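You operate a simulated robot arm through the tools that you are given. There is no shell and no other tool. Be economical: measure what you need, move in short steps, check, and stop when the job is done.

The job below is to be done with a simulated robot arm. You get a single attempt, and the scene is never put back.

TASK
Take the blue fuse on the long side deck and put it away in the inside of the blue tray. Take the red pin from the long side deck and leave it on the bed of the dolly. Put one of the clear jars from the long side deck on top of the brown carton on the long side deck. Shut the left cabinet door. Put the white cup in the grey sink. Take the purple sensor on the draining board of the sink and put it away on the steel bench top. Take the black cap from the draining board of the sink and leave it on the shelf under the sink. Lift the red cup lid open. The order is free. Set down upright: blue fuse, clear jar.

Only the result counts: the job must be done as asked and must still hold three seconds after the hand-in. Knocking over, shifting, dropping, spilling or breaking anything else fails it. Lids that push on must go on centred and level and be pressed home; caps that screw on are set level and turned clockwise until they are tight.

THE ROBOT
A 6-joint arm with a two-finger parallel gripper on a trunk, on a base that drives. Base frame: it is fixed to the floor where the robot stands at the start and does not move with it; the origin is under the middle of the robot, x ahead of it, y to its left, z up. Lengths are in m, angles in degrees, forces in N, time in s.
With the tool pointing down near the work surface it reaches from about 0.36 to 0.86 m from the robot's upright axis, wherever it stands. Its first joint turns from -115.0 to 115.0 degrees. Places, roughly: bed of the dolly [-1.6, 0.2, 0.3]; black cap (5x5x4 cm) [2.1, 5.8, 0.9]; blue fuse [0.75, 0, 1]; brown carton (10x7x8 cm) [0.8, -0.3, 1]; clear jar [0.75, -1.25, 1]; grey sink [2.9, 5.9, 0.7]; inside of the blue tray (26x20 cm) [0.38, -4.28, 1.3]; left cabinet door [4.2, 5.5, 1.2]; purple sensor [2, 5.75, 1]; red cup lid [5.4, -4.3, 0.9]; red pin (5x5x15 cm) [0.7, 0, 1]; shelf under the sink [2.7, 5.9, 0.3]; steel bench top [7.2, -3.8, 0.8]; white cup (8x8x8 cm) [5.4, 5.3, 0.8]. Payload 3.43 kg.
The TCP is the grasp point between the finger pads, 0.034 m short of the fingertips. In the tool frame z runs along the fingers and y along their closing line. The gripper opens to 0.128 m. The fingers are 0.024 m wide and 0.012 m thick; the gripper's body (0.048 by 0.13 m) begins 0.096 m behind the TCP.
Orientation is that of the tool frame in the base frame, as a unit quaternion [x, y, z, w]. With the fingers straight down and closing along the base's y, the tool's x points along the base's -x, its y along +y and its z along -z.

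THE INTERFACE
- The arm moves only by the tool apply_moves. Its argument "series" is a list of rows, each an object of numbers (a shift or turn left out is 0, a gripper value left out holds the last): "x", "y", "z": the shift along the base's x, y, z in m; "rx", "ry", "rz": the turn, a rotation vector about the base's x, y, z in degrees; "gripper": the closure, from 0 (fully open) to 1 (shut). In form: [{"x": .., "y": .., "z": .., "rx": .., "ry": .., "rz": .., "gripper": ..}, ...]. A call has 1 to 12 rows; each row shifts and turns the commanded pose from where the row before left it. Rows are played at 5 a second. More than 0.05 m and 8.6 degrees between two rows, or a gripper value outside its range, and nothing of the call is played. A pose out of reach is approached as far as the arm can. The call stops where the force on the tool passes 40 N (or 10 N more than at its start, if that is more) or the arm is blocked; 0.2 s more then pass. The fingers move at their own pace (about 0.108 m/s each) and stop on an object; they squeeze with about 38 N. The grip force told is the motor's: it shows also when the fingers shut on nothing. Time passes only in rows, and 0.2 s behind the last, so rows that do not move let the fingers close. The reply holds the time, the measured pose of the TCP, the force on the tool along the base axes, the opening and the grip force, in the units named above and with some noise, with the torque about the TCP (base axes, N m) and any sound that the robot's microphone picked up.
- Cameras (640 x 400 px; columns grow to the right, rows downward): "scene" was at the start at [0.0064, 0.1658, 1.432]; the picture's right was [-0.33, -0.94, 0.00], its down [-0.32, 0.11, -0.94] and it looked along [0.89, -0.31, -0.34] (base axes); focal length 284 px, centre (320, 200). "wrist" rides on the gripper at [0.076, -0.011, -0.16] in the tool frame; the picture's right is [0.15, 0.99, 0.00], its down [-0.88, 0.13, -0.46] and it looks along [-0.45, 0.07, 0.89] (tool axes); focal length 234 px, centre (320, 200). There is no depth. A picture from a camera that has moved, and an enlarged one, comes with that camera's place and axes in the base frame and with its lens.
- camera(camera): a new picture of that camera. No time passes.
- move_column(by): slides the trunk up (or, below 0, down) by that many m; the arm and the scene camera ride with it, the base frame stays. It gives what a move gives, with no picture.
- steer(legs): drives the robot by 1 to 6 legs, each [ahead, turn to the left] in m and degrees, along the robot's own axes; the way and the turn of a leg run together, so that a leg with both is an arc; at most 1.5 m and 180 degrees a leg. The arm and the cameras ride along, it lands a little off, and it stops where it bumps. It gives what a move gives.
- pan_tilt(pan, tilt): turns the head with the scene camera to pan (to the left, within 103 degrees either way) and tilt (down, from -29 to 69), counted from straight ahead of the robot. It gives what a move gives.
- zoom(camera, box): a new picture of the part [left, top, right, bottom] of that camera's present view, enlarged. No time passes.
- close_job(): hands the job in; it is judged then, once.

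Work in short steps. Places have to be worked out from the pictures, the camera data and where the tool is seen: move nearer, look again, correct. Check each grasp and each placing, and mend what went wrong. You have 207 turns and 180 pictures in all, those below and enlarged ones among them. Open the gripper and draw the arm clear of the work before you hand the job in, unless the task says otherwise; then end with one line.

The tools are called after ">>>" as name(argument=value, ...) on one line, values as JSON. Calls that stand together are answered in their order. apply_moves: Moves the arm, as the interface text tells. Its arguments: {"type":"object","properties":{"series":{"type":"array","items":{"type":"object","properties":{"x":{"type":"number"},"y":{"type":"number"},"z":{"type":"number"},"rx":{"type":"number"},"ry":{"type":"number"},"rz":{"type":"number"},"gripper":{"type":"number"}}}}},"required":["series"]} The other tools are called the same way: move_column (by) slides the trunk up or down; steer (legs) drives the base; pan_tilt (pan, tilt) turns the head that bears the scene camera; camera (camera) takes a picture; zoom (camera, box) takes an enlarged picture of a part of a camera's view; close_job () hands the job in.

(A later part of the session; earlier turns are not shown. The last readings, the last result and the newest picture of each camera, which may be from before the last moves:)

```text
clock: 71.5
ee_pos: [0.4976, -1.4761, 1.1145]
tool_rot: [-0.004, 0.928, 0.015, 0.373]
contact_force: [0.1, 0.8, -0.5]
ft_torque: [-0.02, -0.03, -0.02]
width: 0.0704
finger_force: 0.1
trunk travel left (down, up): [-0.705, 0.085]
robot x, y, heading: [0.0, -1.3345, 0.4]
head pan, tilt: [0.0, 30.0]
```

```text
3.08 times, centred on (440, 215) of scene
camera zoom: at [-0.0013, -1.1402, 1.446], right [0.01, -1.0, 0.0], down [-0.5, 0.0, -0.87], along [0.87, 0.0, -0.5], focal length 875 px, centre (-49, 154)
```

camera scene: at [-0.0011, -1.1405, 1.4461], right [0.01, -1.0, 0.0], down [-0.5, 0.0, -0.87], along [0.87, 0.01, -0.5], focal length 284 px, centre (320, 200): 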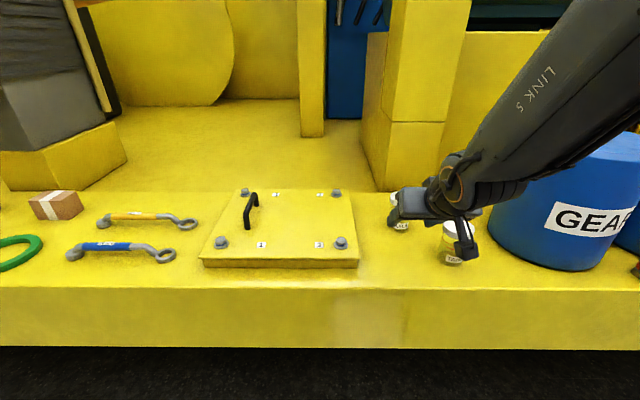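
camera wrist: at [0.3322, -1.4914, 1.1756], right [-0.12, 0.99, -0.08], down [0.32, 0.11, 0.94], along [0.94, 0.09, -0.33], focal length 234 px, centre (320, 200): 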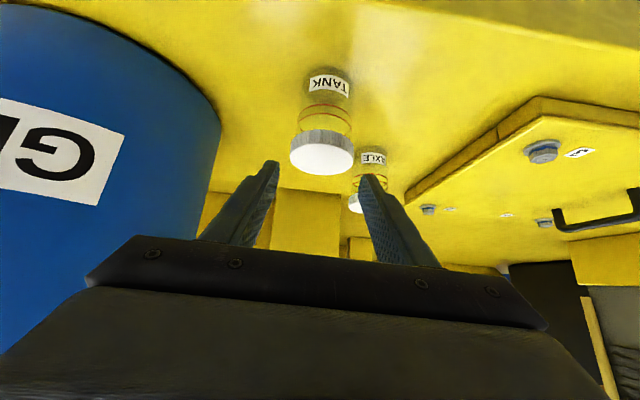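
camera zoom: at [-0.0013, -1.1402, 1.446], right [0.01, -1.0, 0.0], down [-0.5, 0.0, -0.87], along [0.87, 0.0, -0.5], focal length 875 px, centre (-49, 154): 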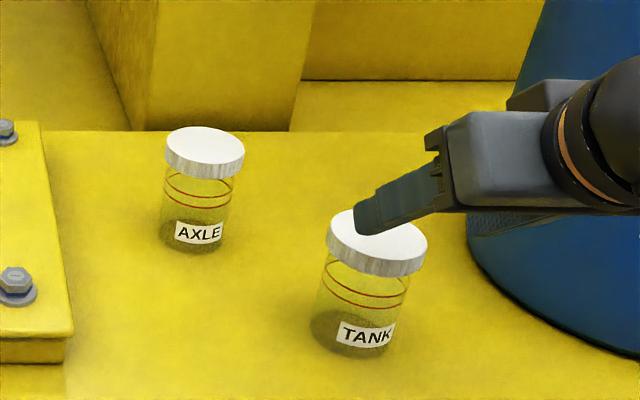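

TANK jar: axis ≈(0.557, −1.473), lid ~7.5 cm wide, body ~6.2 cm. I'll open to ~10 cm and slide in diagonally to grip the body below the lid.

>>> apply_moves(series=[{"gripper": 0.15}, {"x": -0.005, "y": 0.003, "z": -0.022}, {"z": -0.023}, {"x": 0.022, "z": -0.024}, {"x": 0.022, "z": -0.024}, {"x": 0.022, "z": -0.023}])

>>> camera(camera="wrist")

>>> zoom(camera="scene", box=[360, 150, 520, 280])

```text
clock: 72.9
ee_pos: [0.5572, -1.4729, 0.9974]
tool_rot: [-0.003, 0.928, 0.014, 0.373]
contact_force: [0.0, -0.8, -0.2]
ft_torque: [-0.01, -0.04, -0.01]
width: 0.1088
finger_force: 0.0
trunk travel left (down, up): [-0.705, 0.085]
robot x, y, heading: [-0.0011, -1.3391, 0.5]
head pan, tilt: [0.0, 30.0]
```

```text
143 pictures are left
camera wrist: at [0.3927, -1.4883, 1.0587], right [-0.12, 0.99, -0.08], down [0.32, 0.11, 0.94], along [0.94, 0.09, -0.33], focal length 234 px, centre (320, 200)
```

wrist: 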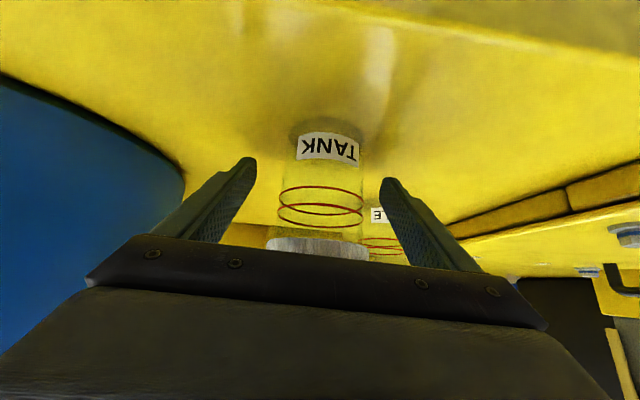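

```text
3.08 times, centred on (440, 215) of scene
camera zoom: at [-0.0017, -1.1405, 1.4461], right [0.01, -1.0, 0.0], down [-0.5, 0.0, -0.87], along [0.87, 0.01, -0.5], focal length 875 px, centre (-49, 154)
```

zoom: 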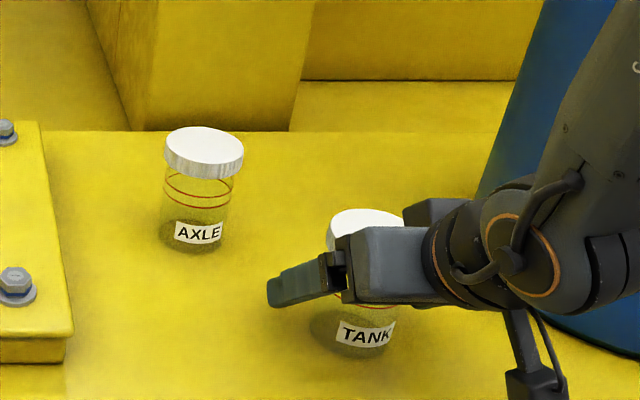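

Jar body is centred between the fingers. Closing and lifting a little.

>>> apply_moves(series=[{"gripper": 0.6}, {"gripper": 1}, {"gripper": 1}, {"gripper": 1}, {"z": 0.02}, {"z": 0.03}])

>>> camera(camera="wrist")

>>> zoom(camera="scene", box=[360, 130, 520, 280])

```text
clock: 74.3
ee_pos: [0.5578, -1.4729, 1.0444]
tool_rot: [-0.003, 0.928, 0.016, 0.373]
contact_force: [0.8, -0.4, -1.6]
ft_torque: [-0.02, 0.03, 0.04]
width: 0.0617
finger_force: 38.5
trunk travel left (down, up): [-0.705, 0.085]
robot x, y, heading: [0.0004, -1.3358, 0.6]
head pan, tilt: [0.0, 30.0]
```

```text
141 pictures are left
camera wrist: at [0.3924, -1.4887, 1.1075], right [-0.12, 0.99, -0.08], down [0.32, 0.11, 0.94], along [0.94, 0.09, -0.33], focal length 234 px, centre (320, 200)
```

wrist: 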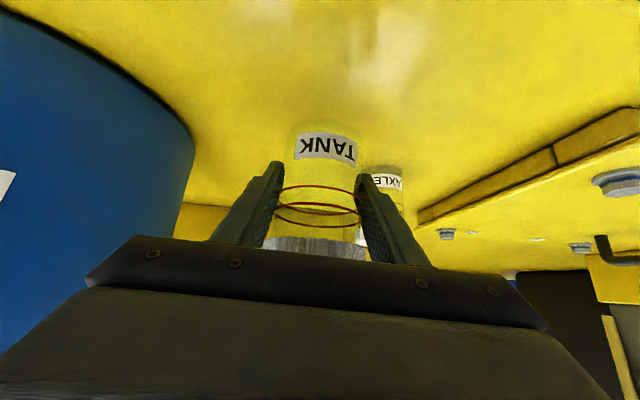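

```text
2.67 times, centred on (440, 205) of scene
camera zoom: at [-0.0006, -1.1408, 1.4461], right [0.01, -1.0, 0.0], down [-0.5, 0.0, -0.87], along [0.87, 0.01, -0.5], focal length 759 px, centre (0, 187)
```

zoom: 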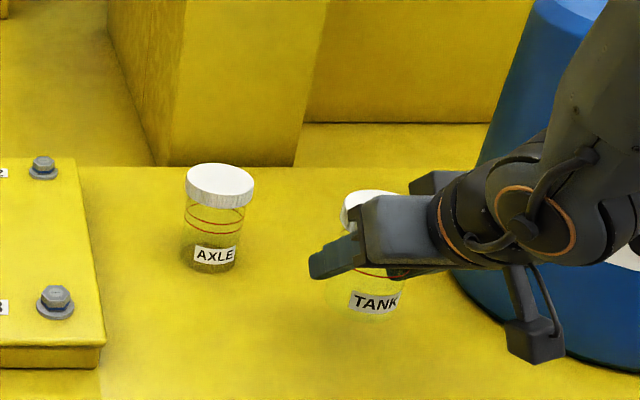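

Jar held (61.7 mm). I'll raise it, centre the arm and drive back to stand before the carton.

>>> apply_moves(series=[{"z": 0.04}, {"z": 0.04}, {"x": -0.02, "y": 0.045, "z": 0.03}, {"x": -0.02, "y": 0.045}, {"y": 0.045}])

>>> steer(legs=[[0, 89.5], [1.02, 0], [0, -90]])

>>> camera(camera="scene")

>>> camera(camera="wrist")

```text
refused: row 3 steps farther than a row can; nothing moved
```

```text
clock: 76.2
ee_pos: [0.5656, -1.2329, 1.0456]
tool_rot: [-0.2, 0.907, 0.09, 0.36]
contact_force: [2.7, -3.5, -1.8]
ft_torque: [-0.17, -0.09, 0.0]
width: 0.0632
finger_force: 38.3
trunk travel left (down, up): [-0.705, 0.085]
robot x, y, heading: [0.0017, -1.3362, 25.0]
head pan, tilt: [0.0, 30.0]
stopped in leg 1: the force on the tool passed its limit at 97 N (the readings are from after the stop); the commanded pose is now the measured one
```

```text
139 pictures are left
camera scene: at [-0.0821, -1.159, 1.4461], right [0.42, -0.91, 0.0], down [-0.45, -0.21, -0.87], along [0.78, 0.37, -0.5], focal length 284 px, centre (320, 200)
```

scene: 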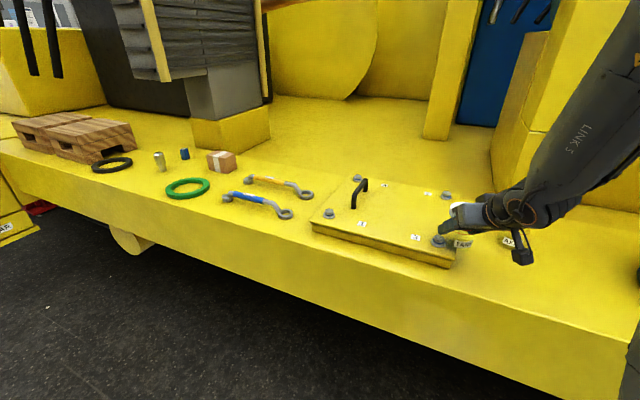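

```text
138 pictures are left
camera wrist: at [0.4209, -1.3137, 1.1089], right [-0.52, 0.85, -0.08], down [0.24, 0.24, 0.94], along [0.82, 0.47, -0.33], focal length 234 px, centre (320, 200)
```

wrist: 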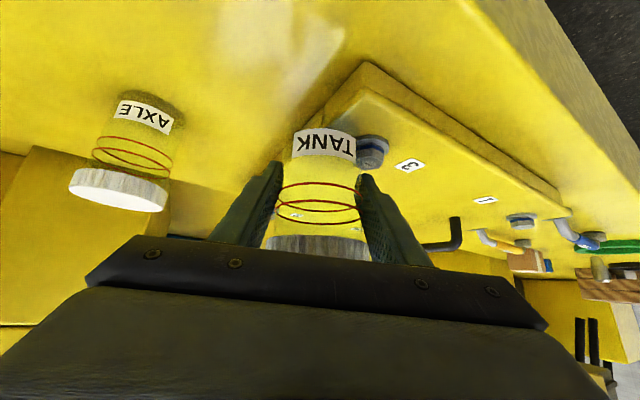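

A too-large row was refused and the turn then bumped the held jar into the hatch bolt. I'll lift straight up and inspect the jar.

>>> apply_moves(series=[{"z": 0.03}, {"z": 0.04}, {"z": 0.04}])

>>> camera(camera="wrist")

>>> zoom(camera="scene", box=[400, 140, 560, 280])

```text
clock: 77.0
ee_pos: [0.5644, -1.2321, 1.1551]
tool_rot: [-0.198, 0.907, 0.089, 0.361]
contact_force: [-0.1, 0.6, -1.5]
ft_torque: [0.02, 0.0, -0.01]
width: 0.0613
finger_force: 38.2
trunk travel left (down, up): [-0.705, 0.085]
robot x, y, heading: [0.0003, -1.3376, 25.1]
head pan, tilt: [0.0, 30.0]
```

```text
137 pictures are left
camera wrist: at [0.42, -1.3134, 1.2178], right [-0.52, 0.85, -0.08], down [0.24, 0.24, 0.94], along [0.82, 0.47, -0.33], focal length 234 px, centre (320, 200)
```

wrist: 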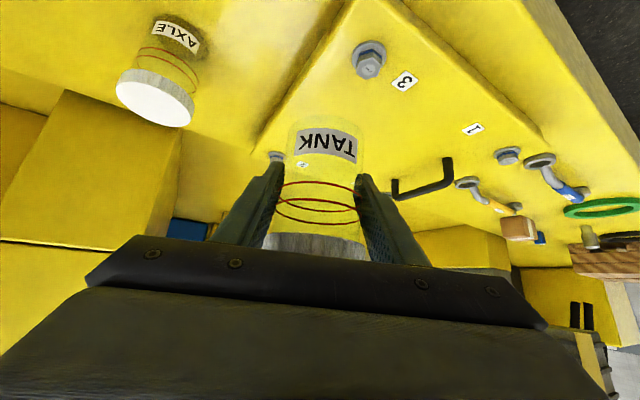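

```text
2.86 times, centred on (480, 210) of scene
camera zoom: at [-0.0819, -1.1588, 1.4461], right [0.42, -0.91, 0.0], down [-0.45, -0.21, -0.87], along [0.78, 0.37, -0.5], focal length 813 px, centre (-137, 171)
```

zoom: 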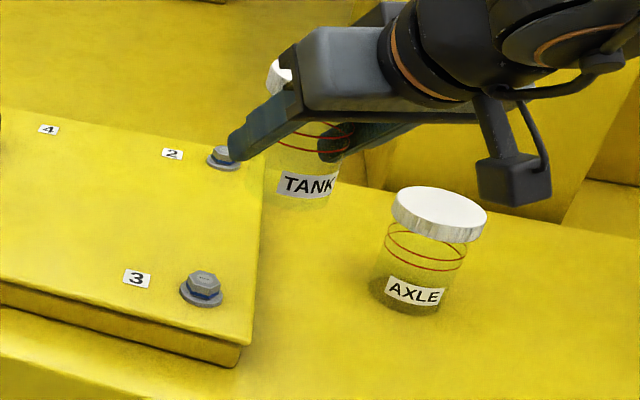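

No damage seen: bolts, hatch and the AXLE jar are in place. I'll centre the arm ahead of the robot, as a separate step.

>>> apply_moves(series=[{"x": -0.019, "y": 0.041}, {"x": -0.019, "y": 0.041}, {"x": -0.019, "y": 0.041}, {"x": -0.036, "y": -0.017}])

```text
clock: 78.0
ee_pos: [0.4734, -1.1245, 1.1562]
tool_rot: [-0.198, 0.907, 0.089, 0.361]
contact_force: [1.0, 0.5, -1.6]
ft_torque: [-0.03, 0.01, -0.01]
width: 0.0611
finger_force: 38.3
trunk travel left (down, up): [-0.705, 0.085]
robot x, y, heading: [-0.0019, -1.3354, 24.9]
head pan, tilt: [0.0, 30.0]
```

Now turn to +y, drive back to about y=−0.32 and turn to face the deck.

>>> steer(legs=[[0, 65], [1.0, 0], [0, -90]])

>>> camera(camera="scene")

>>> camera(camera="wrist")

```text
clock: 89.8
ee_pos: [0.5184, -0.328, 1.1566]
tool_rot: [-0.012, 0.928, 0.015, 0.372]
contact_force: [-0.7, 0.1, -1.9]
ft_torque: [-0.01, 0.04, 0.0]
width: 0.0613
finger_force: 38.0
trunk travel left (down, up): [-0.705, 0.085]
robot x, y, heading: [0.0001, -0.3374, 1.7]
head pan, tilt: [0.0, 30.0]
```

```text
135 pictures are left
camera scene: at [-0.0062, -0.1408, 1.4461], right [0.03, -1.0, 0.0], down [-0.5, -0.02, -0.87], along [0.87, 0.03, -0.5], focal length 284 px, centre (320, 200)
```

scene: 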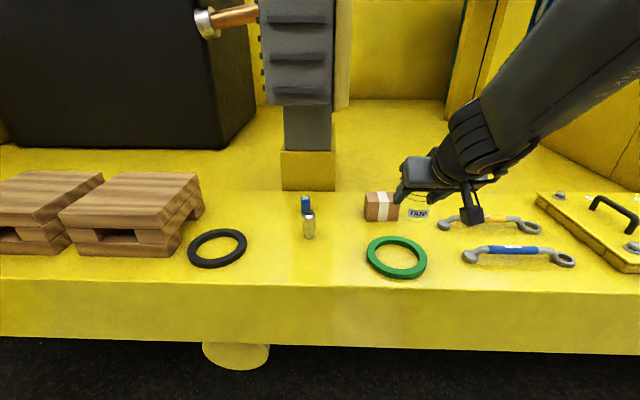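

```text
134 pictures are left
camera wrist: at [0.3526, -0.3475, 1.2196], right [-0.14, 0.99, -0.08], down [0.32, 0.12, 0.94], along [0.94, 0.1, -0.33], focal length 234 px, centre (320, 200)
```

wrist: 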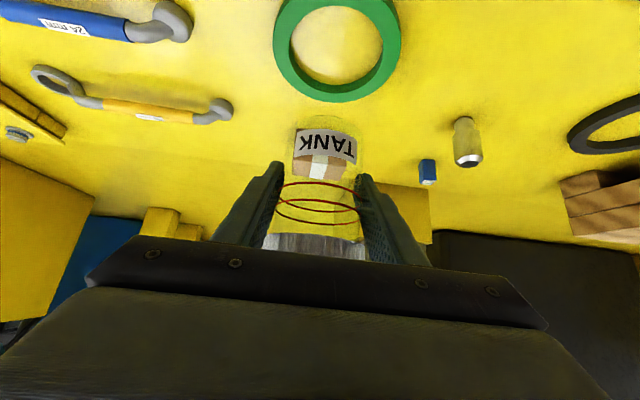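

I'll zoom on the carton to place it precisely.

>>> zoom(camera="scene", box=[350, 175, 430, 225])

```text
8.00 times, centred on (390, 200) of scene
camera zoom: at [-0.0062, -0.1408, 1.4461], right [0.03, -1.0, 0.0], down [-0.5, -0.02, -0.87], along [0.87, 0.03, -0.5], focal length 2276 px, centre (-240, 200)
```

zoom: 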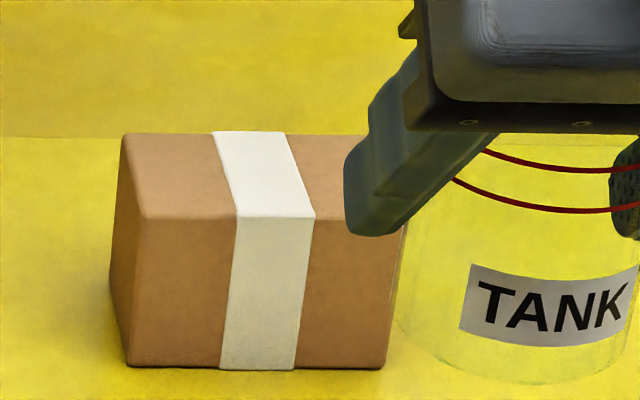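

The carton spans x≈0.725–0.79, y≈−0.355…−0.256 with its top at z≈1.022. I'll bring the jar above (0.76, −0.305).

>>> apply_moves(series=[{"x": 0.045, "y": 0.005}, {"x": 0.045, "y": 0.005}, {"x": 0.045, "y": 0.005}, {"x": 0.045, "y": 0.004}, {"x": 0.04, "y": 0.004}, {"x": 0.02, "z": -0.03}])

>>> camera(camera="wrist")

>>> zoom(camera="scene", box=[310, 140, 470, 240])

```text
clock: 91.2
ee_pos: [0.7579, -0.306, 1.1261]
tool_rot: [-0.012, 0.928, 0.016, 0.372]
contact_force: [0.4, 0.3, -1.2]
ft_torque: [-0.01, 0.03, 0.0]
width: 0.0613
finger_force: 37.8
trunk travel left (down, up): [-0.705, 0.085]
robot x, y, heading: [0.0008, -0.3364, 1.6]
head pan, tilt: [0.0, 30.0]
```

```text
132 pictures are left
camera wrist: at [0.593, -0.3239, 1.1893], right [-0.14, 0.99, -0.08], down [0.32, 0.12, 0.94], along [0.94, 0.1, -0.33], focal length 234 px, centre (320, 200)
```

wrist: 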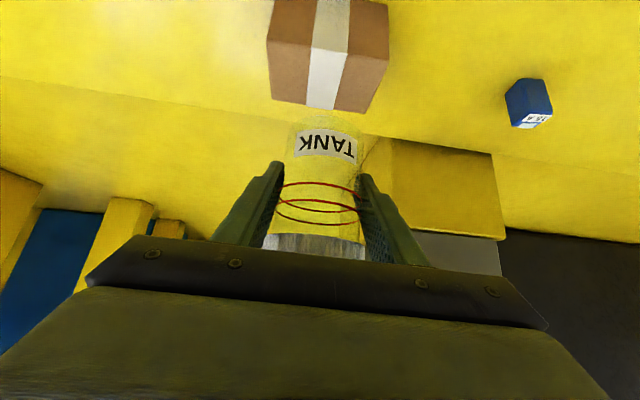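

```text
4.00 times, centred on (390, 190) of scene
camera zoom: at [-0.0067, -0.1409, 1.4461], right [0.03, -1.0, 0.0], down [-0.5, -0.02, -0.87], along [0.87, 0.03, -0.5], focal length 1138 px, centre (40, 240)
```

zoom: 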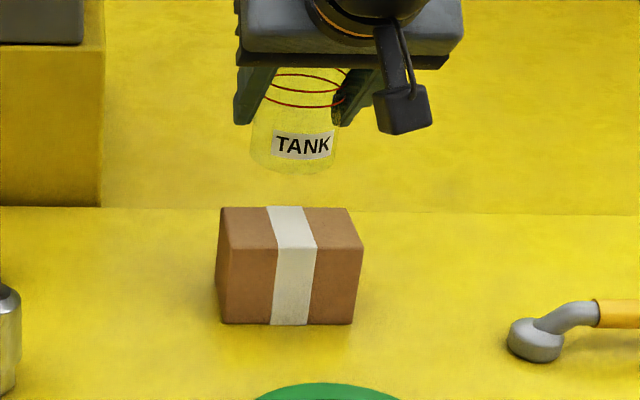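

Jar is aligned over the carton centre (0.756, −0.305). Lowering gently toward contact.

>>> apply_moves(series=[{"z": -0.025, "y": -0.003}, {"z": -0.02}, {"z": -0.008}, {"z": -0.004}])

>>> zoom(camera="scene", box=[310, 140, 470, 240])

```text
clock: 92.2
ee_pos: [0.7607, -0.3079, 1.0762]
tool_rot: [-0.012, 0.929, 0.015, 0.37]
contact_force: [-0.8, 0.4, -1.6]
ft_torque: [-0.01, -0.02, 0.0]
width: 0.0613
finger_force: 38.5
out of reach, approached as far as the arm can: row 3
trunk travel left (down, up): [-0.705, 0.085]
robot x, y, heading: [-0.0016, -0.3386, 1.9]
head pan, tilt: [0.0, 30.0]
```

```text
4.00 times, centred on (390, 190) of scene
camera zoom: at [-0.0061, -0.1408, 1.4461], right [0.03, -1.0, 0.0], down [-0.5, -0.02, -0.87], along [0.87, 0.03, -0.5], focal length 1138 px, centre (40, 240)
```

zoom: 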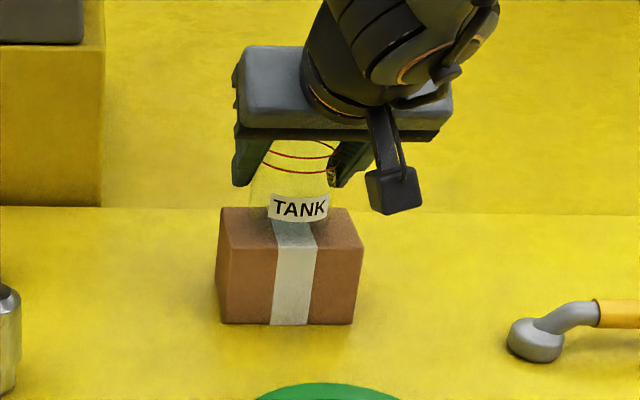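

The arm brushed its odd reach boundary again, so I'll use the column for the last centimetre.

>>> move_column(by=-0.008)

>>> zoom(camera="scene", box=[350, 155, 430, 225])

```text
clock: 92.8
ee_pos: [0.7593, -0.3085, 1.071]
tool_rot: [-0.013, 0.928, 0.016, 0.373]
contact_force: [4.4, -0.6, 9.7]
ft_torque: [-0.22, -0.38, 0.07]
width: 0.0615
finger_force: 38.0
trunk travel left (down, up): [-0.697, 0.093]
robot x, y, heading: [-0.0039, -0.3391, 1.8]
head pan, tilt: [0.0, 30.0]
```

```text
5.71 times, centred on (390, 190) of scene
camera zoom: at [-0.0041, -0.1408, 1.4381], right [0.03, -1.0, 0.0], down [-0.5, -0.02, -0.87], along [0.87, 0.03, -0.5], focal length 1626 px, centre (-80, 257)
```

zoom: 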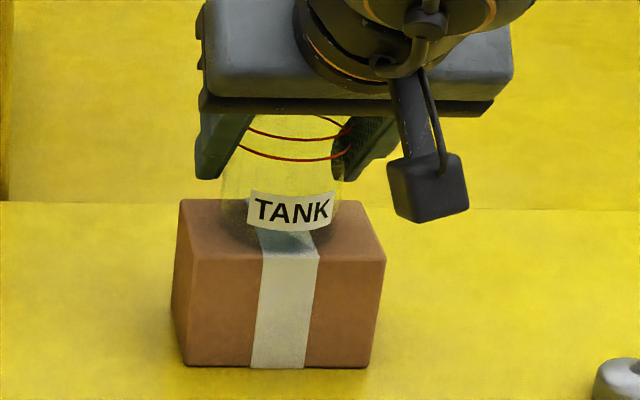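

The jar is in contact with the carton top. I'll relieve slightly and open.

>>> apply_moves(series=[{"z": 0.002}, {"gripper": 0.45}, {"gripper": 0.2}, {"gripper": 0.2}])

>>> zoom(camera="scene", box=[350, 155, 430, 225])

>>> camera(camera="wrist")

```text
clock: 93.8
ee_pos: [0.7579, -0.3091, 1.0696]
tool_rot: [-0.012, 0.928, 0.015, 0.371]
contact_force: [-0.1, 0.3, -0.3]
ft_torque: [-0.02, -0.01, 0.02]
width: 0.1025
finger_force: 0.0
trunk travel left (down, up): [-0.697, 0.093]
robot x, y, heading: [-0.0025, -0.3366, 1.7]
head pan, tilt: [0.0, 30.0]
```

```text
5.71 times, centred on (390, 190) of scene
camera zoom: at [-0.004, -0.1408, 1.4381], right [0.03, -1.0, 0.0], down [-0.5, -0.02, -0.87], along [0.87, 0.03, -0.5], focal length 1626 px, centre (-80, 257)
```

zoom: 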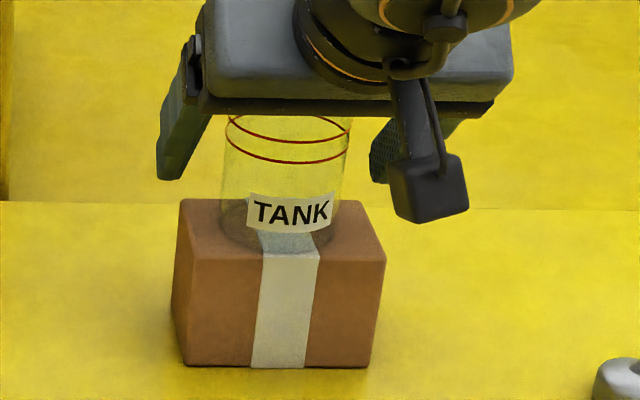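

```text
127 pictures are left
camera wrist: at [0.5927, -0.3271, 1.1318], right [-0.14, 0.99, -0.08], down [0.32, 0.12, 0.94], along [0.94, 0.1, -0.33], focal length 234 px, centre (320, 200)
```

wrist: 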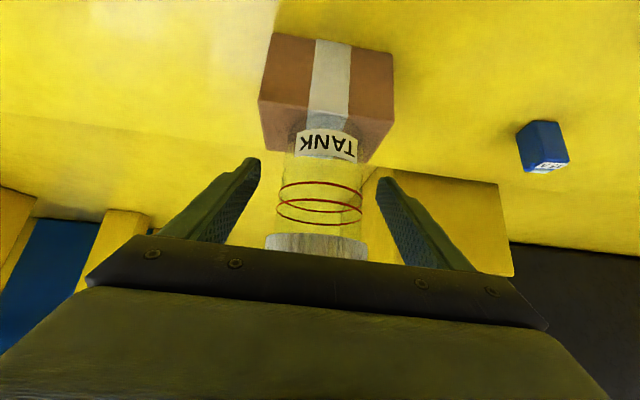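

Jar stands on the carton. I'll withdraw along the tool axis.

>>> apply_moves(series=[{"x": -0.03, "z": 0.03}, {"x": -0.035, "z": 0.033}, {"x": -0.035, "z": 0.033}, {"x": -0.035, "z": 0.03}])

>>> camera(camera="scene")

>>> camera(camera="wrist")

```text
clock: 94.8
ee_pos: [0.6238, -0.3077, 1.1956]
tool_rot: [-0.012, 0.929, 0.015, 0.371]
contact_force: [0.0, 0.7, -0.7]
ft_torque: [0.01, 0.03, 0.01]
width: 0.1023
finger_force: 0.0
trunk travel left (down, up): [-0.697, 0.093]
robot x, y, heading: [-0.0009, -0.338, 1.8]
head pan, tilt: [0.0, 30.0]
```

```text
126 pictures are left
camera scene: at [-0.0032, -0.1408, 1.4381], right [0.03, -1.0, 0.0], down [-0.5, -0.02, -0.87], along [0.87, 0.03, -0.5], focal length 284 px, centre (320, 200)
```

scene: 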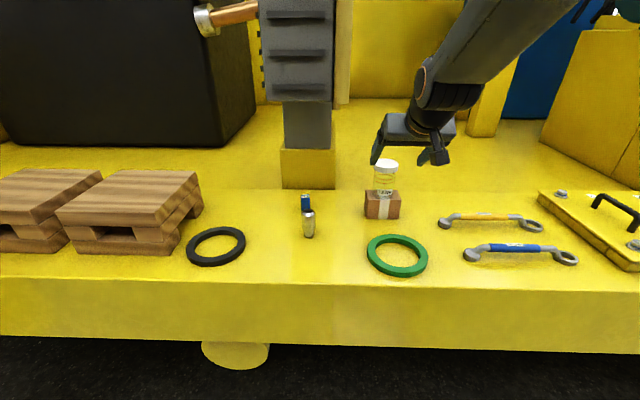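

```text
125 pictures are left
camera wrist: at [0.4593, -0.3261, 1.2572], right [-0.14, 0.99, -0.08], down [0.32, 0.12, 0.94], along [0.94, 0.1, -0.33], focal length 234 px, centre (320, 200)
```

wrist: 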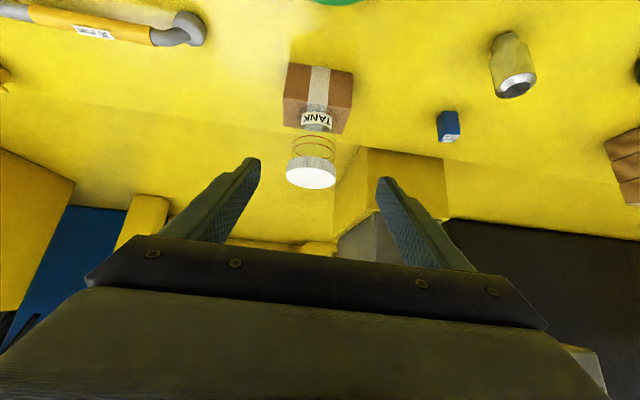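

Now the blue fuse. I'll tuck the arm and shift the robot to y≈−0.07 so the fuse is straight ahead.

>>> apply_moves(series=[{"x": -0.04, "z": 0.01}, {"x": -0.04, "z": 0.01}, {"x": -0.04}])

>>> steer(legs=[[0, 88], [0.27, 0], [0, -90]])

>>> camera(camera="wrist")

>>> camera(camera="scene")

```text
clock: 95.5
ee_pos: [0.5031, -0.3064, 1.2162]
tool_rot: [-0.012, 0.928, 0.015, 0.371]
contact_force: [-0.3, 0.7, -0.2]
ft_torque: [0.02, -0.01, 0.02]
width: 0.1024
finger_force: 0.0
trunk travel left (down, up): [-0.697, 0.093]
robot x, y, heading: [-0.0027, -0.3364, 1.8]
head pan, tilt: [0.0, 30.0]
```

```text
clock: 104.9
ee_pos: [0.5018, -0.0297, 1.2166]
tool_rot: [-0.025, 0.928, 0.02, 0.371]
contact_force: [0.0, -0.3, 0.0]
ft_torque: [0.0, 0.01, 0.0]
width: 0.1021
finger_force: 0.0
trunk travel left (down, up): [-0.697, 0.093]
robot x, y, heading: [-0.0018, -0.0729, 3.5]
head pan, tilt: [0.0, 30.0]
```

```text
124 pictures are left
camera wrist: at [0.3367, -0.0526, 1.2791], right [-0.17, 0.98, -0.08], down [0.32, 0.13, 0.94], along [0.93, 0.13, -0.33], focal length 234 px, centre (320, 200)
```

wrist: 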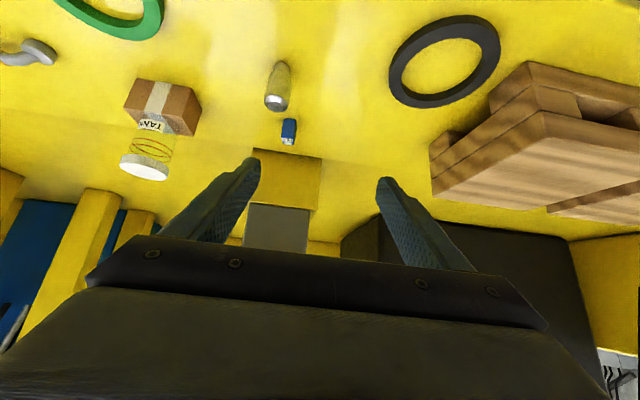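

```text
123 pictures are left
camera scene: at [-0.0106, 0.1227, 1.4381], right [0.06, -1.0, 0.0], down [-0.5, -0.03, -0.87], along [0.86, 0.05, -0.5], focal length 284 px, centre (320, 200)
```

scene: 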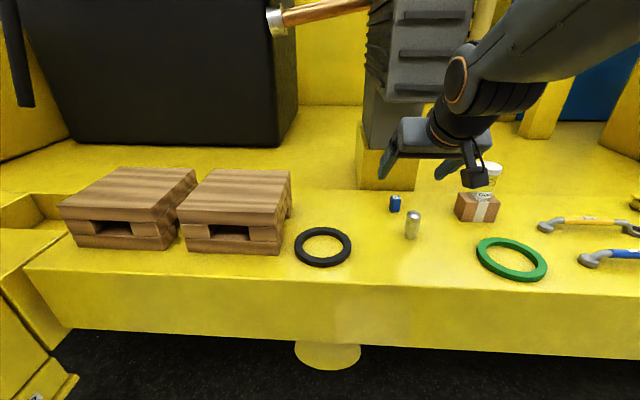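

>>> zoom(camera="scene", box=[370, 180, 450, 250])

```text
5.71 times, centred on (410, 215) of scene
camera zoom: at [-0.0106, 0.1227, 1.4381], right [0.06, -1.0, 0.0], down [-0.5, -0.03, -0.87], along [0.86, 0.05, -0.5], focal length 1626 px, centre (-194, 114)
```

zoom: 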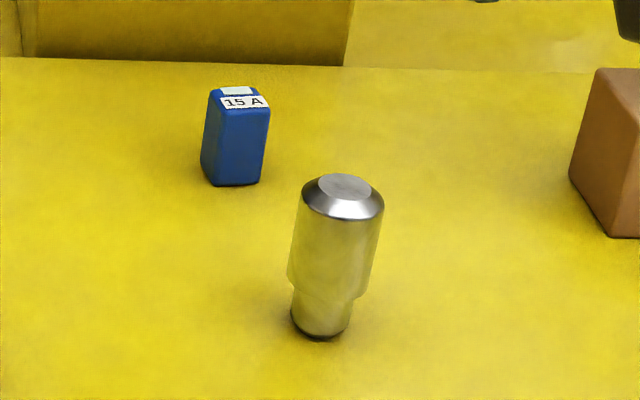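

Fuse is about 24 mm square, ~54 mm tall, centred near (0.773, −0.066), turned ~10°. I'll lower the trunk 0.1 m to avoid the arm's boundary, then approach with the tool yawed to match.

>>> move_column(by=-0.1)

>>> apply_moves(series=[{"x": 0.045, "y": -0.01, "rz": 3, "gripper": 0.4}, {"x": 0.045, "y": -0.01, "rz": 3.5}, {"x": 0.045, "y": -0.01}, {"x": 0.035, "y": -0.01, "z": -0.022}])

>>> camera(camera="wrist")

>>> zoom(camera="scene", box=[330, 130, 490, 250])

```text
clock: 106.2
ee_pos: [0.5059, -0.0286, 1.1161]
tool_rot: [-0.025, 0.928, 0.02, 0.371]
contact_force: [0.3, 0.4, 0.6]
ft_torque: [0.0, 0.0, 0.0]
width: 0.1024
finger_force: 0.0
trunk travel left (down, up): [-0.597, 0.193]
robot x, y, heading: [0.0012, -0.0732, 3.1]
head pan, tilt: [0.0, 30.0]
```

```text
clock: 107.2
ee_pos: [0.6733, -0.0683, 1.0942]
tool_rot: [-0.077, 0.925, 0.04, 0.369]
contact_force: [-0.8, -1.4, 0.7]
ft_torque: [0.0, -0.06, -0.03]
width: 0.0767
finger_force: 0.1
trunk travel left (down, up): [-0.597, 0.193]
robot x, y, heading: [0.0016, -0.0762, 3.2]
head pan, tilt: [0.0, 30.0]
```

```text
121 pictures are left
camera wrist: at [0.5122, -0.1095, 1.1565], right [-0.28, 0.96, -0.08], down [0.3, 0.17, 0.94], along [0.91, 0.24, -0.33], focal length 234 px, centre (320, 200)
```

wrist: 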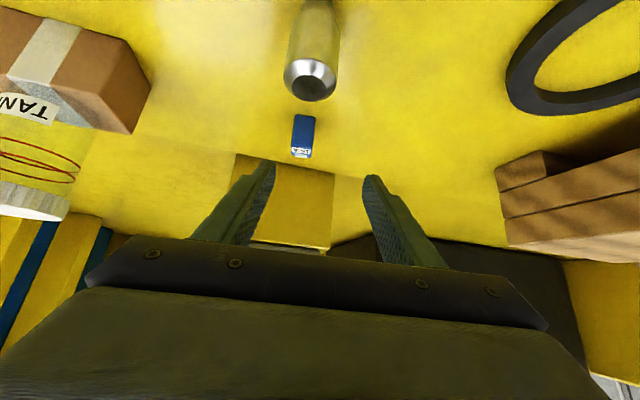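

```text
3.33 times, centred on (410, 190) of scene
camera zoom: at [0.0165, 0.1244, 1.3381], right [0.06, -1.0, 0.0], down [-0.5, -0.03, -0.87], along [0.86, 0.05, -0.5], focal length 948 px, centre (20, 233)
```

zoom: 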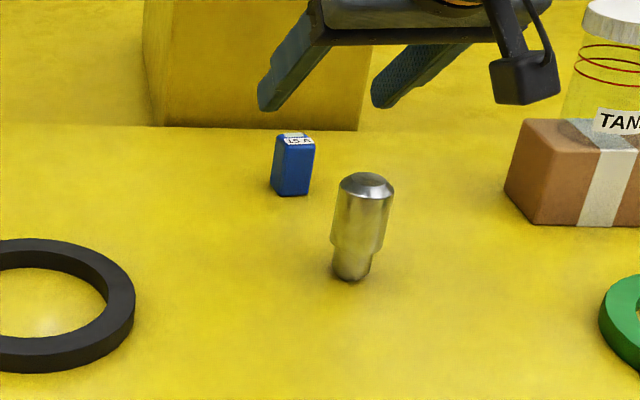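

Fuse lies square to the tool, about (0.772, −0.072). Approaching diagonally to z≈0.995.

>>> apply_moves(series=[{"x": 0.025, "y": -0.001, "z": -0.025}, {"x": 0.025, "y": -0.001, "z": -0.025}, {"x": 0.025, "y": -0.001, "z": -0.025}, {"x": 0.014, "z": -0.014}])

>>> camera(camera="wrist")

>>> zoom(camera="scene", box=[330, 130, 490, 250])

```text
clock: 108.2
ee_pos: [0.7641, -0.0725, 1.0064]
tool_rot: [-0.078, 0.925, 0.041, 0.369]
contact_force: [0.5, 0.9, 0.6]
ft_torque: [-0.01, 0.04, 0.0]
width: 0.0769
finger_force: 0.0
trunk travel left (down, up): [-0.597, 0.193]
robot x, y, heading: [-0.0053, -0.0751, 3.6]
head pan, tilt: [0.0, 30.0]
```

```text
119 pictures are left
camera wrist: at [0.6031, -0.1137, 1.0682], right [-0.28, 0.96, -0.08], down [0.3, 0.17, 0.94], along [0.91, 0.24, -0.33], focal length 234 px, centre (320, 200)
```

wrist: 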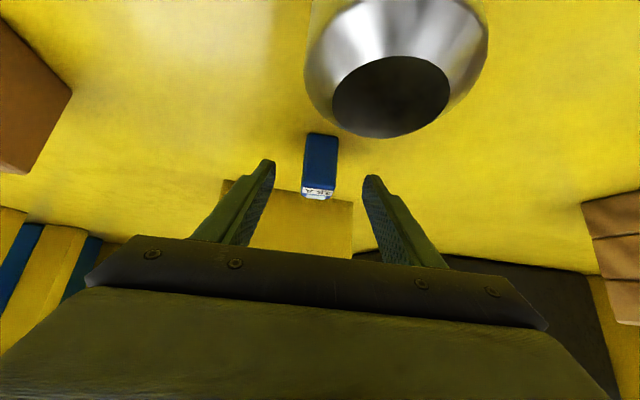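

```text
3.33 times, centred on (410, 190) of scene
camera zoom: at [0.0169, 0.1243, 1.3381], right [0.06, -1.0, 0.0], down [-0.5, -0.03, -0.87], along [0.86, 0.05, -0.5], focal length 948 px, centre (20, 233)
```

zoom: 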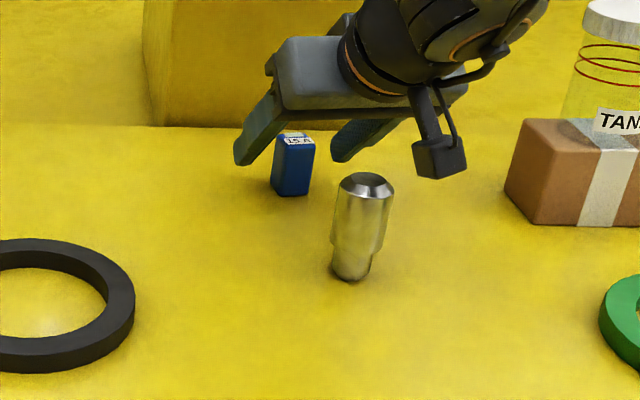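

The wrist camera's housing is hanging close to the silver piece. I'll tilt the tool 10° more upright (raising the camera) and then finish the approach.

>>> apply_moves(series=[{"rx": -0.8, "ry": 4.9}, {"rx": -0.8, "ry": 4.9}, {"x": 0.008, "z": -0.008}])

>>> camera(camera="wrist")

>>> zoom(camera="scene", box=[330, 130, 490, 250])

```text
clock: 109.0
ee_pos: [0.772, -0.0738, 0.9975]
tool_rot: [-0.079, 0.954, 0.034, 0.287]
contact_force: [0.5, -0.1, 0.8]
ft_torque: [-0.02, 0.0, -0.02]
width: 0.0768
finger_force: 0.2
trunk travel left (down, up): [-0.597, 0.193]
robot x, y, heading: [-0.0025, -0.0712, 3.4]
head pan, tilt: [0.0, 30.0]
```

```text
117 pictures are left
camera wrist: at [0.625, -0.1123, 1.0876], right [-0.29, 0.96, -0.06], down [0.45, 0.19, 0.87], along [0.84, 0.22, -0.49], focal length 234 px, centre (320, 200)
```

wrist: 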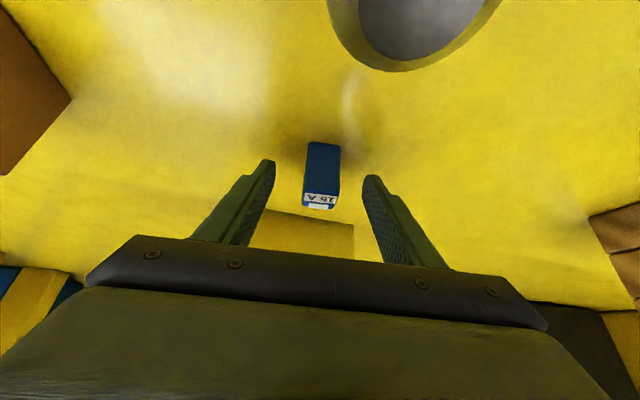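

```text
3.33 times, centred on (410, 190) of scene
camera zoom: at [0.0171, 0.1243, 1.3381], right [0.06, -1.0, 0.0], down [-0.5, -0.03, -0.87], along [0.86, 0.05, -0.5], focal length 948 px, centre (20, 233)
```

zoom: 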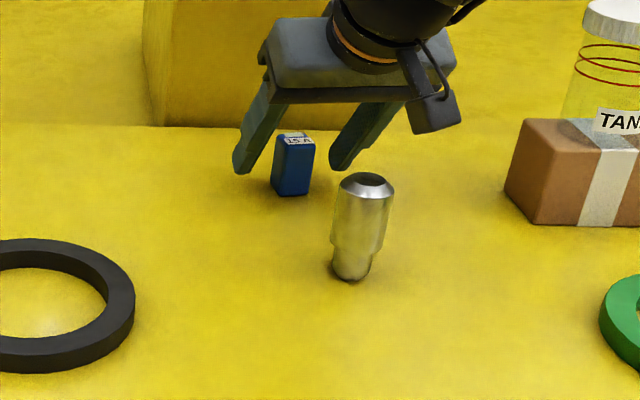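

Fuse is centred between the pads. Closing and lifting.

>>> apply_moves(series=[{"gripper": 1}, {"gripper": 1}, {"gripper": 1}, {"gripper": 1}, {"z": 0.03}, {"z": 0.03}])

>>> camera(camera="wrist")

```text
clock: 110.4
ee_pos: [0.7728, -0.0733, 1.056]
tool_rot: [-0.079, 0.954, 0.034, 0.287]
contact_force: [0.4, 0.7, -1.1]
ft_torque: [0.0, 0.04, 0.03]
width: 0.0264
finger_force: 37.7
trunk travel left (down, up): [-0.597, 0.193]
robot x, y, heading: [-0.0008, -0.0712, 3.3]
head pan, tilt: [0.0, 30.0]
```

```text
115 pictures are left
camera wrist: at [0.6254, -0.1128, 1.1471], right [-0.29, 0.96, -0.06], down [0.45, 0.19, 0.87], along [0.84, 0.22, -0.49], focal length 234 px, centre (320, 200)
```

wrist: 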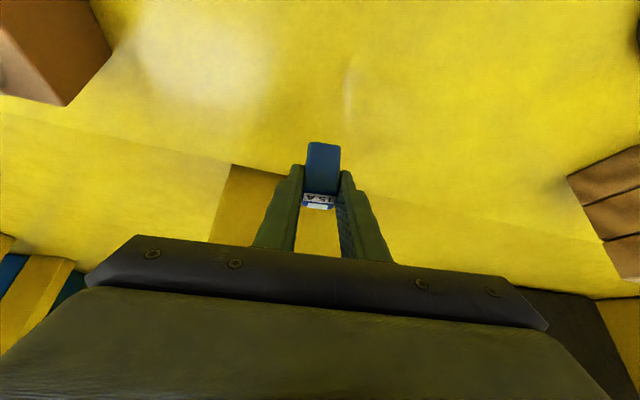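

Fuse held (26 mm). I'll lift over the silver piece and retract.

>>> apply_moves(series=[{"x": -0.01, "z": 0.03}, {"x": -0.02, "z": 0.03}, {"x": -0.04, "z": 0.02}, {"x": -0.045, "z": 0.01}, {"x": -0.045, "y": -0.005}, {"x": -0.045, "y": -0.005}, {"x": -0.04, "y": -0.005}])

>>> pan_tilt(pan=-95, tilt=10)

>>> camera(camera="scene")

```text
clock: 112.0
ee_pos: [0.5292, -0.0855, 1.1465]
tool_rot: [-0.078, 0.954, 0.034, 0.287]
contact_force: [0.9, -0.4, -1.0]
ft_torque: [0.05, 0.05, 0.04]
width: 0.0268
finger_force: 37.5
trunk travel left (down, up): [-0.597, 0.193]
robot x, y, heading: [-0.005, -0.0701, 3.4]
head pan, tilt: [0.0, 30.0]
```

```text
clock: 113.7
ee_pos: [0.5283, -0.0854, 1.1467]
tool_rot: [-0.079, 0.954, 0.034, 0.288]
contact_force: [-0.3, 0.3, -0.7]
ft_torque: [0.0, 0.03, 0.0]
width: 0.0267
finger_force: 37.5
trunk travel left (down, up): [-0.597, 0.193]
robot x, y, heading: [-0.0026, -0.0717, 3.4]
head pan, tilt: [-95.0, 10.0]
```

```text
114 pictures are left
camera scene: at [-0.0756, 0.026, 1.3704], right [-1.0, 0.03, 0.0], down [0.0, 0.17, -0.98], along [-0.03, -0.98, -0.17], focal length 284 px, centre (320, 200)
```

scene: 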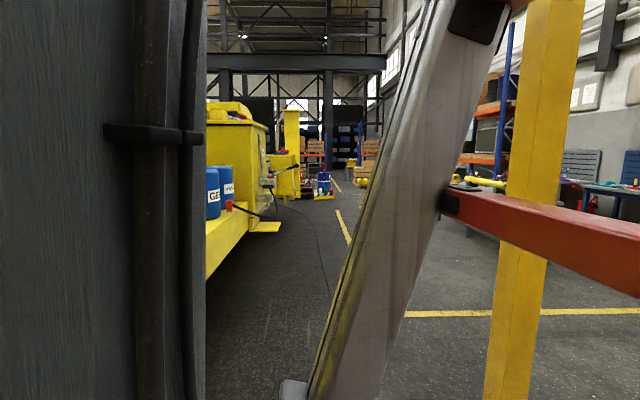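

There's framing to the right of the view. I'll turn to face −y (as I did before) and look ahead along the path to the tray.

>>> steer(legs=[[0, -94]])

>>> pan_tilt(pan=0, tilt=20)

>>> camera(camera="scene")

```text
clock: 118.1
ee_pos: [-0.0579, -0.6027, 1.1463]
tool_rot: [0.648, 0.705, -0.187, 0.22]
contact_force: [0.3, 0.1, 0.0]
ft_torque: [0.0, -0.01, 0.03]
width: 0.0269
finger_force: 37.8
trunk travel left (down, up): [-0.597, 0.193]
robot x, y, heading: [-0.0023, -0.0766, -90.9]
head pan, tilt: [-95.0, 10.0]
```

```text
clock: 119.8
ee_pos: [-0.0571, -0.6035, 1.1468]
tool_rot: [0.648, 0.705, -0.187, 0.22]
contact_force: [-0.4, 0.4, -0.2]
ft_torque: [-0.01, -0.02, 0.02]
width: 0.0267
finger_force: 38.1
trunk travel left (down, up): [-0.597, 0.193]
robot x, y, heading: [-0.0011, -0.0739, -90.9]
head pan, tilt: [0.0, 20.0]
```

```text
113 pictures are left
camera scene: at [0.1929, -0.1091, 1.3542], right [-1.0, 0.02, 0.0], down [0.01, 0.34, -0.94], along [-0.02, -0.94, -0.34], focal length 284 px, centre (320, 200)
```

scene: 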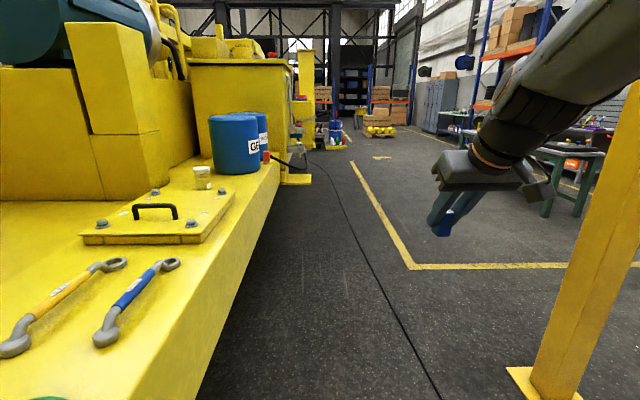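

The lane ahead is clear. I'll drive forward with a slight drift away from the machine, then look again for the tray.

>>> steer(legs=[[0, -6], [1.4, 0], [1.2, 0], [0, 7]])

>>> pan_tilt(pan=20, tilt=15)

>>> camera(camera="scene")

```text
clock: 133.6
ee_pos: [-0.3045, -3.1834, 1.1478]
tool_rot: [0.63, 0.72, -0.183, 0.225]
contact_force: [0.5, -0.2, -0.1]
ft_torque: [-0.03, 0.01, 0.01]
width: 0.0268
finger_force: 38.2
trunk travel left (down, up): [-0.597, 0.193]
robot x, y, heading: [-0.2728, -2.652, -88.5]
head pan, tilt: [0.0, 20.0]
```

```text
clock: 134.4
ee_pos: [-0.3044, -3.1837, 1.1467]
tool_rot: [0.63, 0.72, -0.182, 0.225]
contact_force: [1.0, 0.1, 0.0]
ft_torque: [-0.01, 0.01, 0.0]
width: 0.0267
finger_force: 37.9
trunk travel left (down, up): [-0.597, 0.193]
robot x, y, heading: [-0.273, -2.6539, -88.5]
head pan, tilt: [20.0, 15.0]
```

```text
112 pictures are left
camera scene: at [-0.0464, -2.673, 1.3623], right [-0.93, -0.37, 0.0], down [-0.09, 0.24, -0.97], along [0.35, -0.9, -0.26], focal length 284 px, centre (320, 200)
```

scene: 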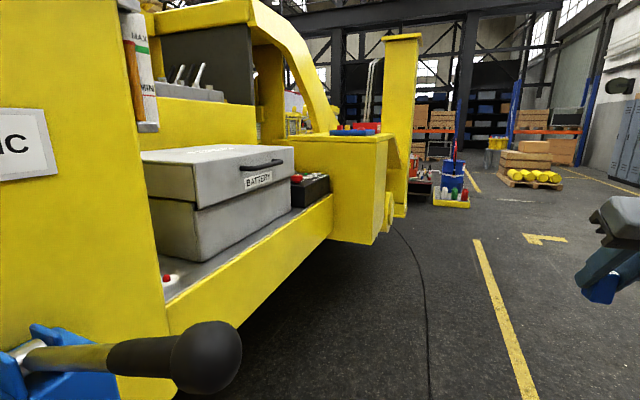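

The blue tray sits on the yellow block near (0.37, −4.28, 1.32), beside a red one. I'll raise the trunk and arm well above it first.

>>> move_column(by=0.19)

>>> apply_moves(series=[{"z": 0.045}, {"z": 0.045}, {"z": 0.045}, {"z": 0.04}])

>>> zoom(camera="scene", box=[280, 100, 440, 260])

```text
clock: 136.5
ee_pos: [-0.3047, -3.1835, 1.3365]
tool_rot: [0.63, 0.721, -0.181, 0.226]
contact_force: [-0.1, 0.4, 0.7]
ft_torque: [0.03, 0.01, -0.01]
width: 0.0269
finger_force: 38.1
trunk travel left (down, up): [-0.787, 0.003]
robot x, y, heading: [-0.2743, -2.656, -88.5]
head pan, tilt: [20.0, 15.0]
```

```text
clock: 137.5
ee_pos: [-0.3059, -3.1808, 1.5104]
tool_rot: [0.63, 0.72, -0.182, 0.226]
contact_force: [-0.1, -0.2, -0.6]
ft_torque: [0.01, 0.0, 0.01]
width: 0.0268
finger_force: 38.5
trunk travel left (down, up): [-0.787, 0.003]
robot x, y, heading: [-0.2727, -2.6507, -88.5]
head pan, tilt: [20.0, 15.0]
```

```text
2.50 times, centred on (360, 180) of scene
camera zoom: at [-0.0477, -2.6202, 1.5523], right [-0.93, -0.37, 0.0], down [-0.1, 0.24, -0.97], along [0.35, -0.9, -0.26], focal length 711 px, centre (220, 250)
```

zoom: 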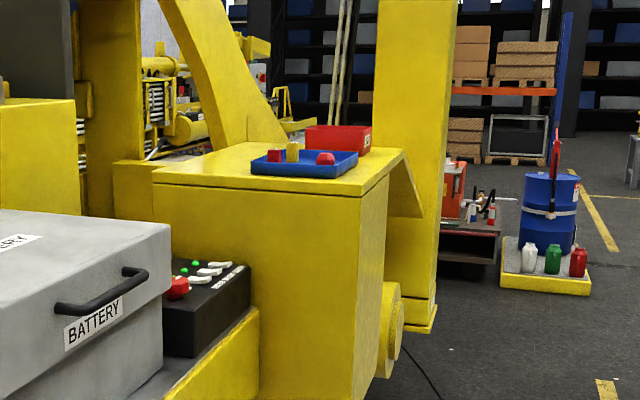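

The tray holds other items and a tall post stands just beyond the block. I'll stop short, at about (−0.25, −3.9), and turn left to face the tray diagonally so the arm sweeps clear of the post.

>>> steer(legs=[[1.22, -1]])

>>> pan_tilt(pan=55, tilt=20)

>>> camera(camera="scene")

```text
clock: 143.7
ee_pos: [-0.277, -4.4127, 1.5112]
tool_rot: [0.632, 0.718, -0.183, 0.225]
contact_force: [-0.6, 1.0, 0.9]
ft_torque: [0.0, -0.02, 0.0]
width: 0.0267
finger_force: 38.2
trunk travel left (down, up): [-0.787, 0.003]
robot x, y, heading: [-0.2451, -3.8832, -88.7]
head pan, tilt: [20.0, 15.0]
```

```text
clock: 144.7
ee_pos: [-0.2766, -4.4148, 1.5117]
tool_rot: [0.632, 0.719, -0.182, 0.225]
contact_force: [-0.8, -0.2, -0.9]
ft_torque: [0.02, 0.0, -0.03]
width: 0.0265
finger_force: 37.8
trunk travel left (down, up): [-0.787, 0.003]
robot x, y, heading: [-0.2432, -3.8871, -88.8]
head pan, tilt: [55.0, 20.0]
```

```text
110 pictures are left
camera scene: at [0.0266, -3.8175, 1.5442], right [-0.56, -0.83, 0.0], down [-0.28, 0.19, -0.94], along [0.78, -0.52, -0.34], focal length 284 px, centre (320, 200)
```

scene: 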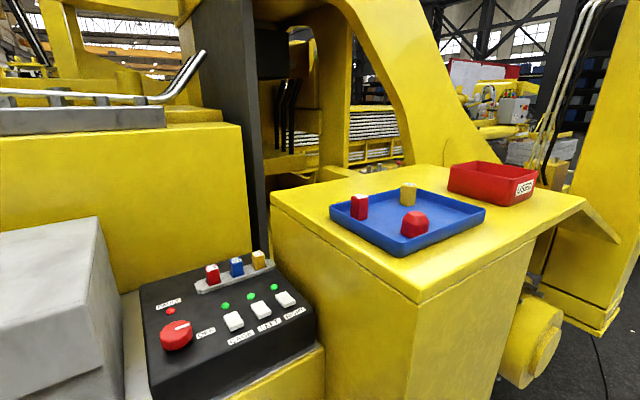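

Now I see the tray interior: a free spot lies around (0.35, −4.35). I'll turn left to heading ≈ −38°, which keeps the arm clear and points it at that spot.

>>> steer(legs=[[0, 50.8]])

>>> pan_tilt(pan=0, tilt=25)

>>> camera(camera="scene")

>>> camera(camera="wrist")

```text
clock: 147.4
ee_pos: [0.1446, -4.2462, 1.5115]
tool_rot: [0.264, 0.92, -0.069, 0.28]
contact_force: [-0.2, 0.6, -0.5]
ft_torque: [0.03, 0.03, 0.0]
width: 0.0267
finger_force: 37.8
trunk travel left (down, up): [-0.787, 0.003]
robot x, y, heading: [-0.2457, -3.8852, -38.0]
head pan, tilt: [55.0, 20.0]
```

```text
clock: 148.7
ee_pos: [0.1451, -4.2452, 1.5111]
tool_rot: [0.263, 0.92, -0.069, 0.281]
contact_force: [0.1, 0.1, -0.9]
ft_torque: [0.04, -0.02, -0.03]
width: 0.0266
finger_force: 38.0
trunk travel left (down, up): [-0.787, 0.003]
robot x, y, heading: [-0.2453, -3.8862, -38.1]
head pan, tilt: [0.0, 25.0]
```

```text
109 pictures are left
camera scene: at [-0.1397, -3.7166, 1.5361], right [-0.61, -0.79, 0.0], down [-0.33, 0.26, -0.91], along [0.71, -0.56, -0.42], focal length 284 px, centre (320, 200)
```

scene: 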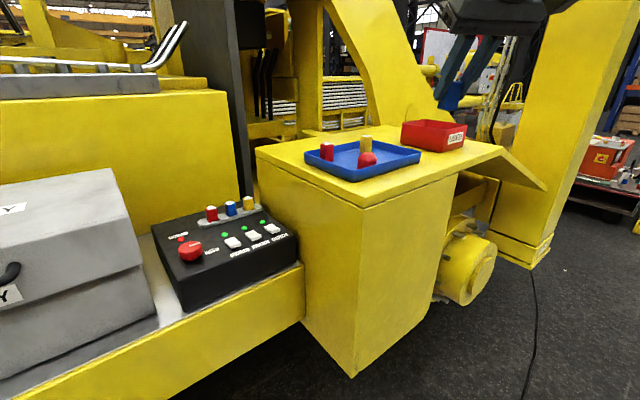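

```text
108 pictures are left
camera wrist: at [0.0082, -4.1778, 1.6011], right [0.41, 0.91, -0.06], down [0.47, -0.16, 0.87], along [0.78, -0.39, -0.49], focal length 234 px, centre (320, 200)
```

wrist: 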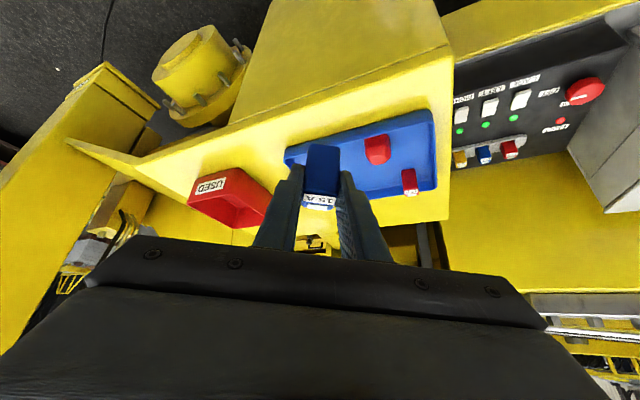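

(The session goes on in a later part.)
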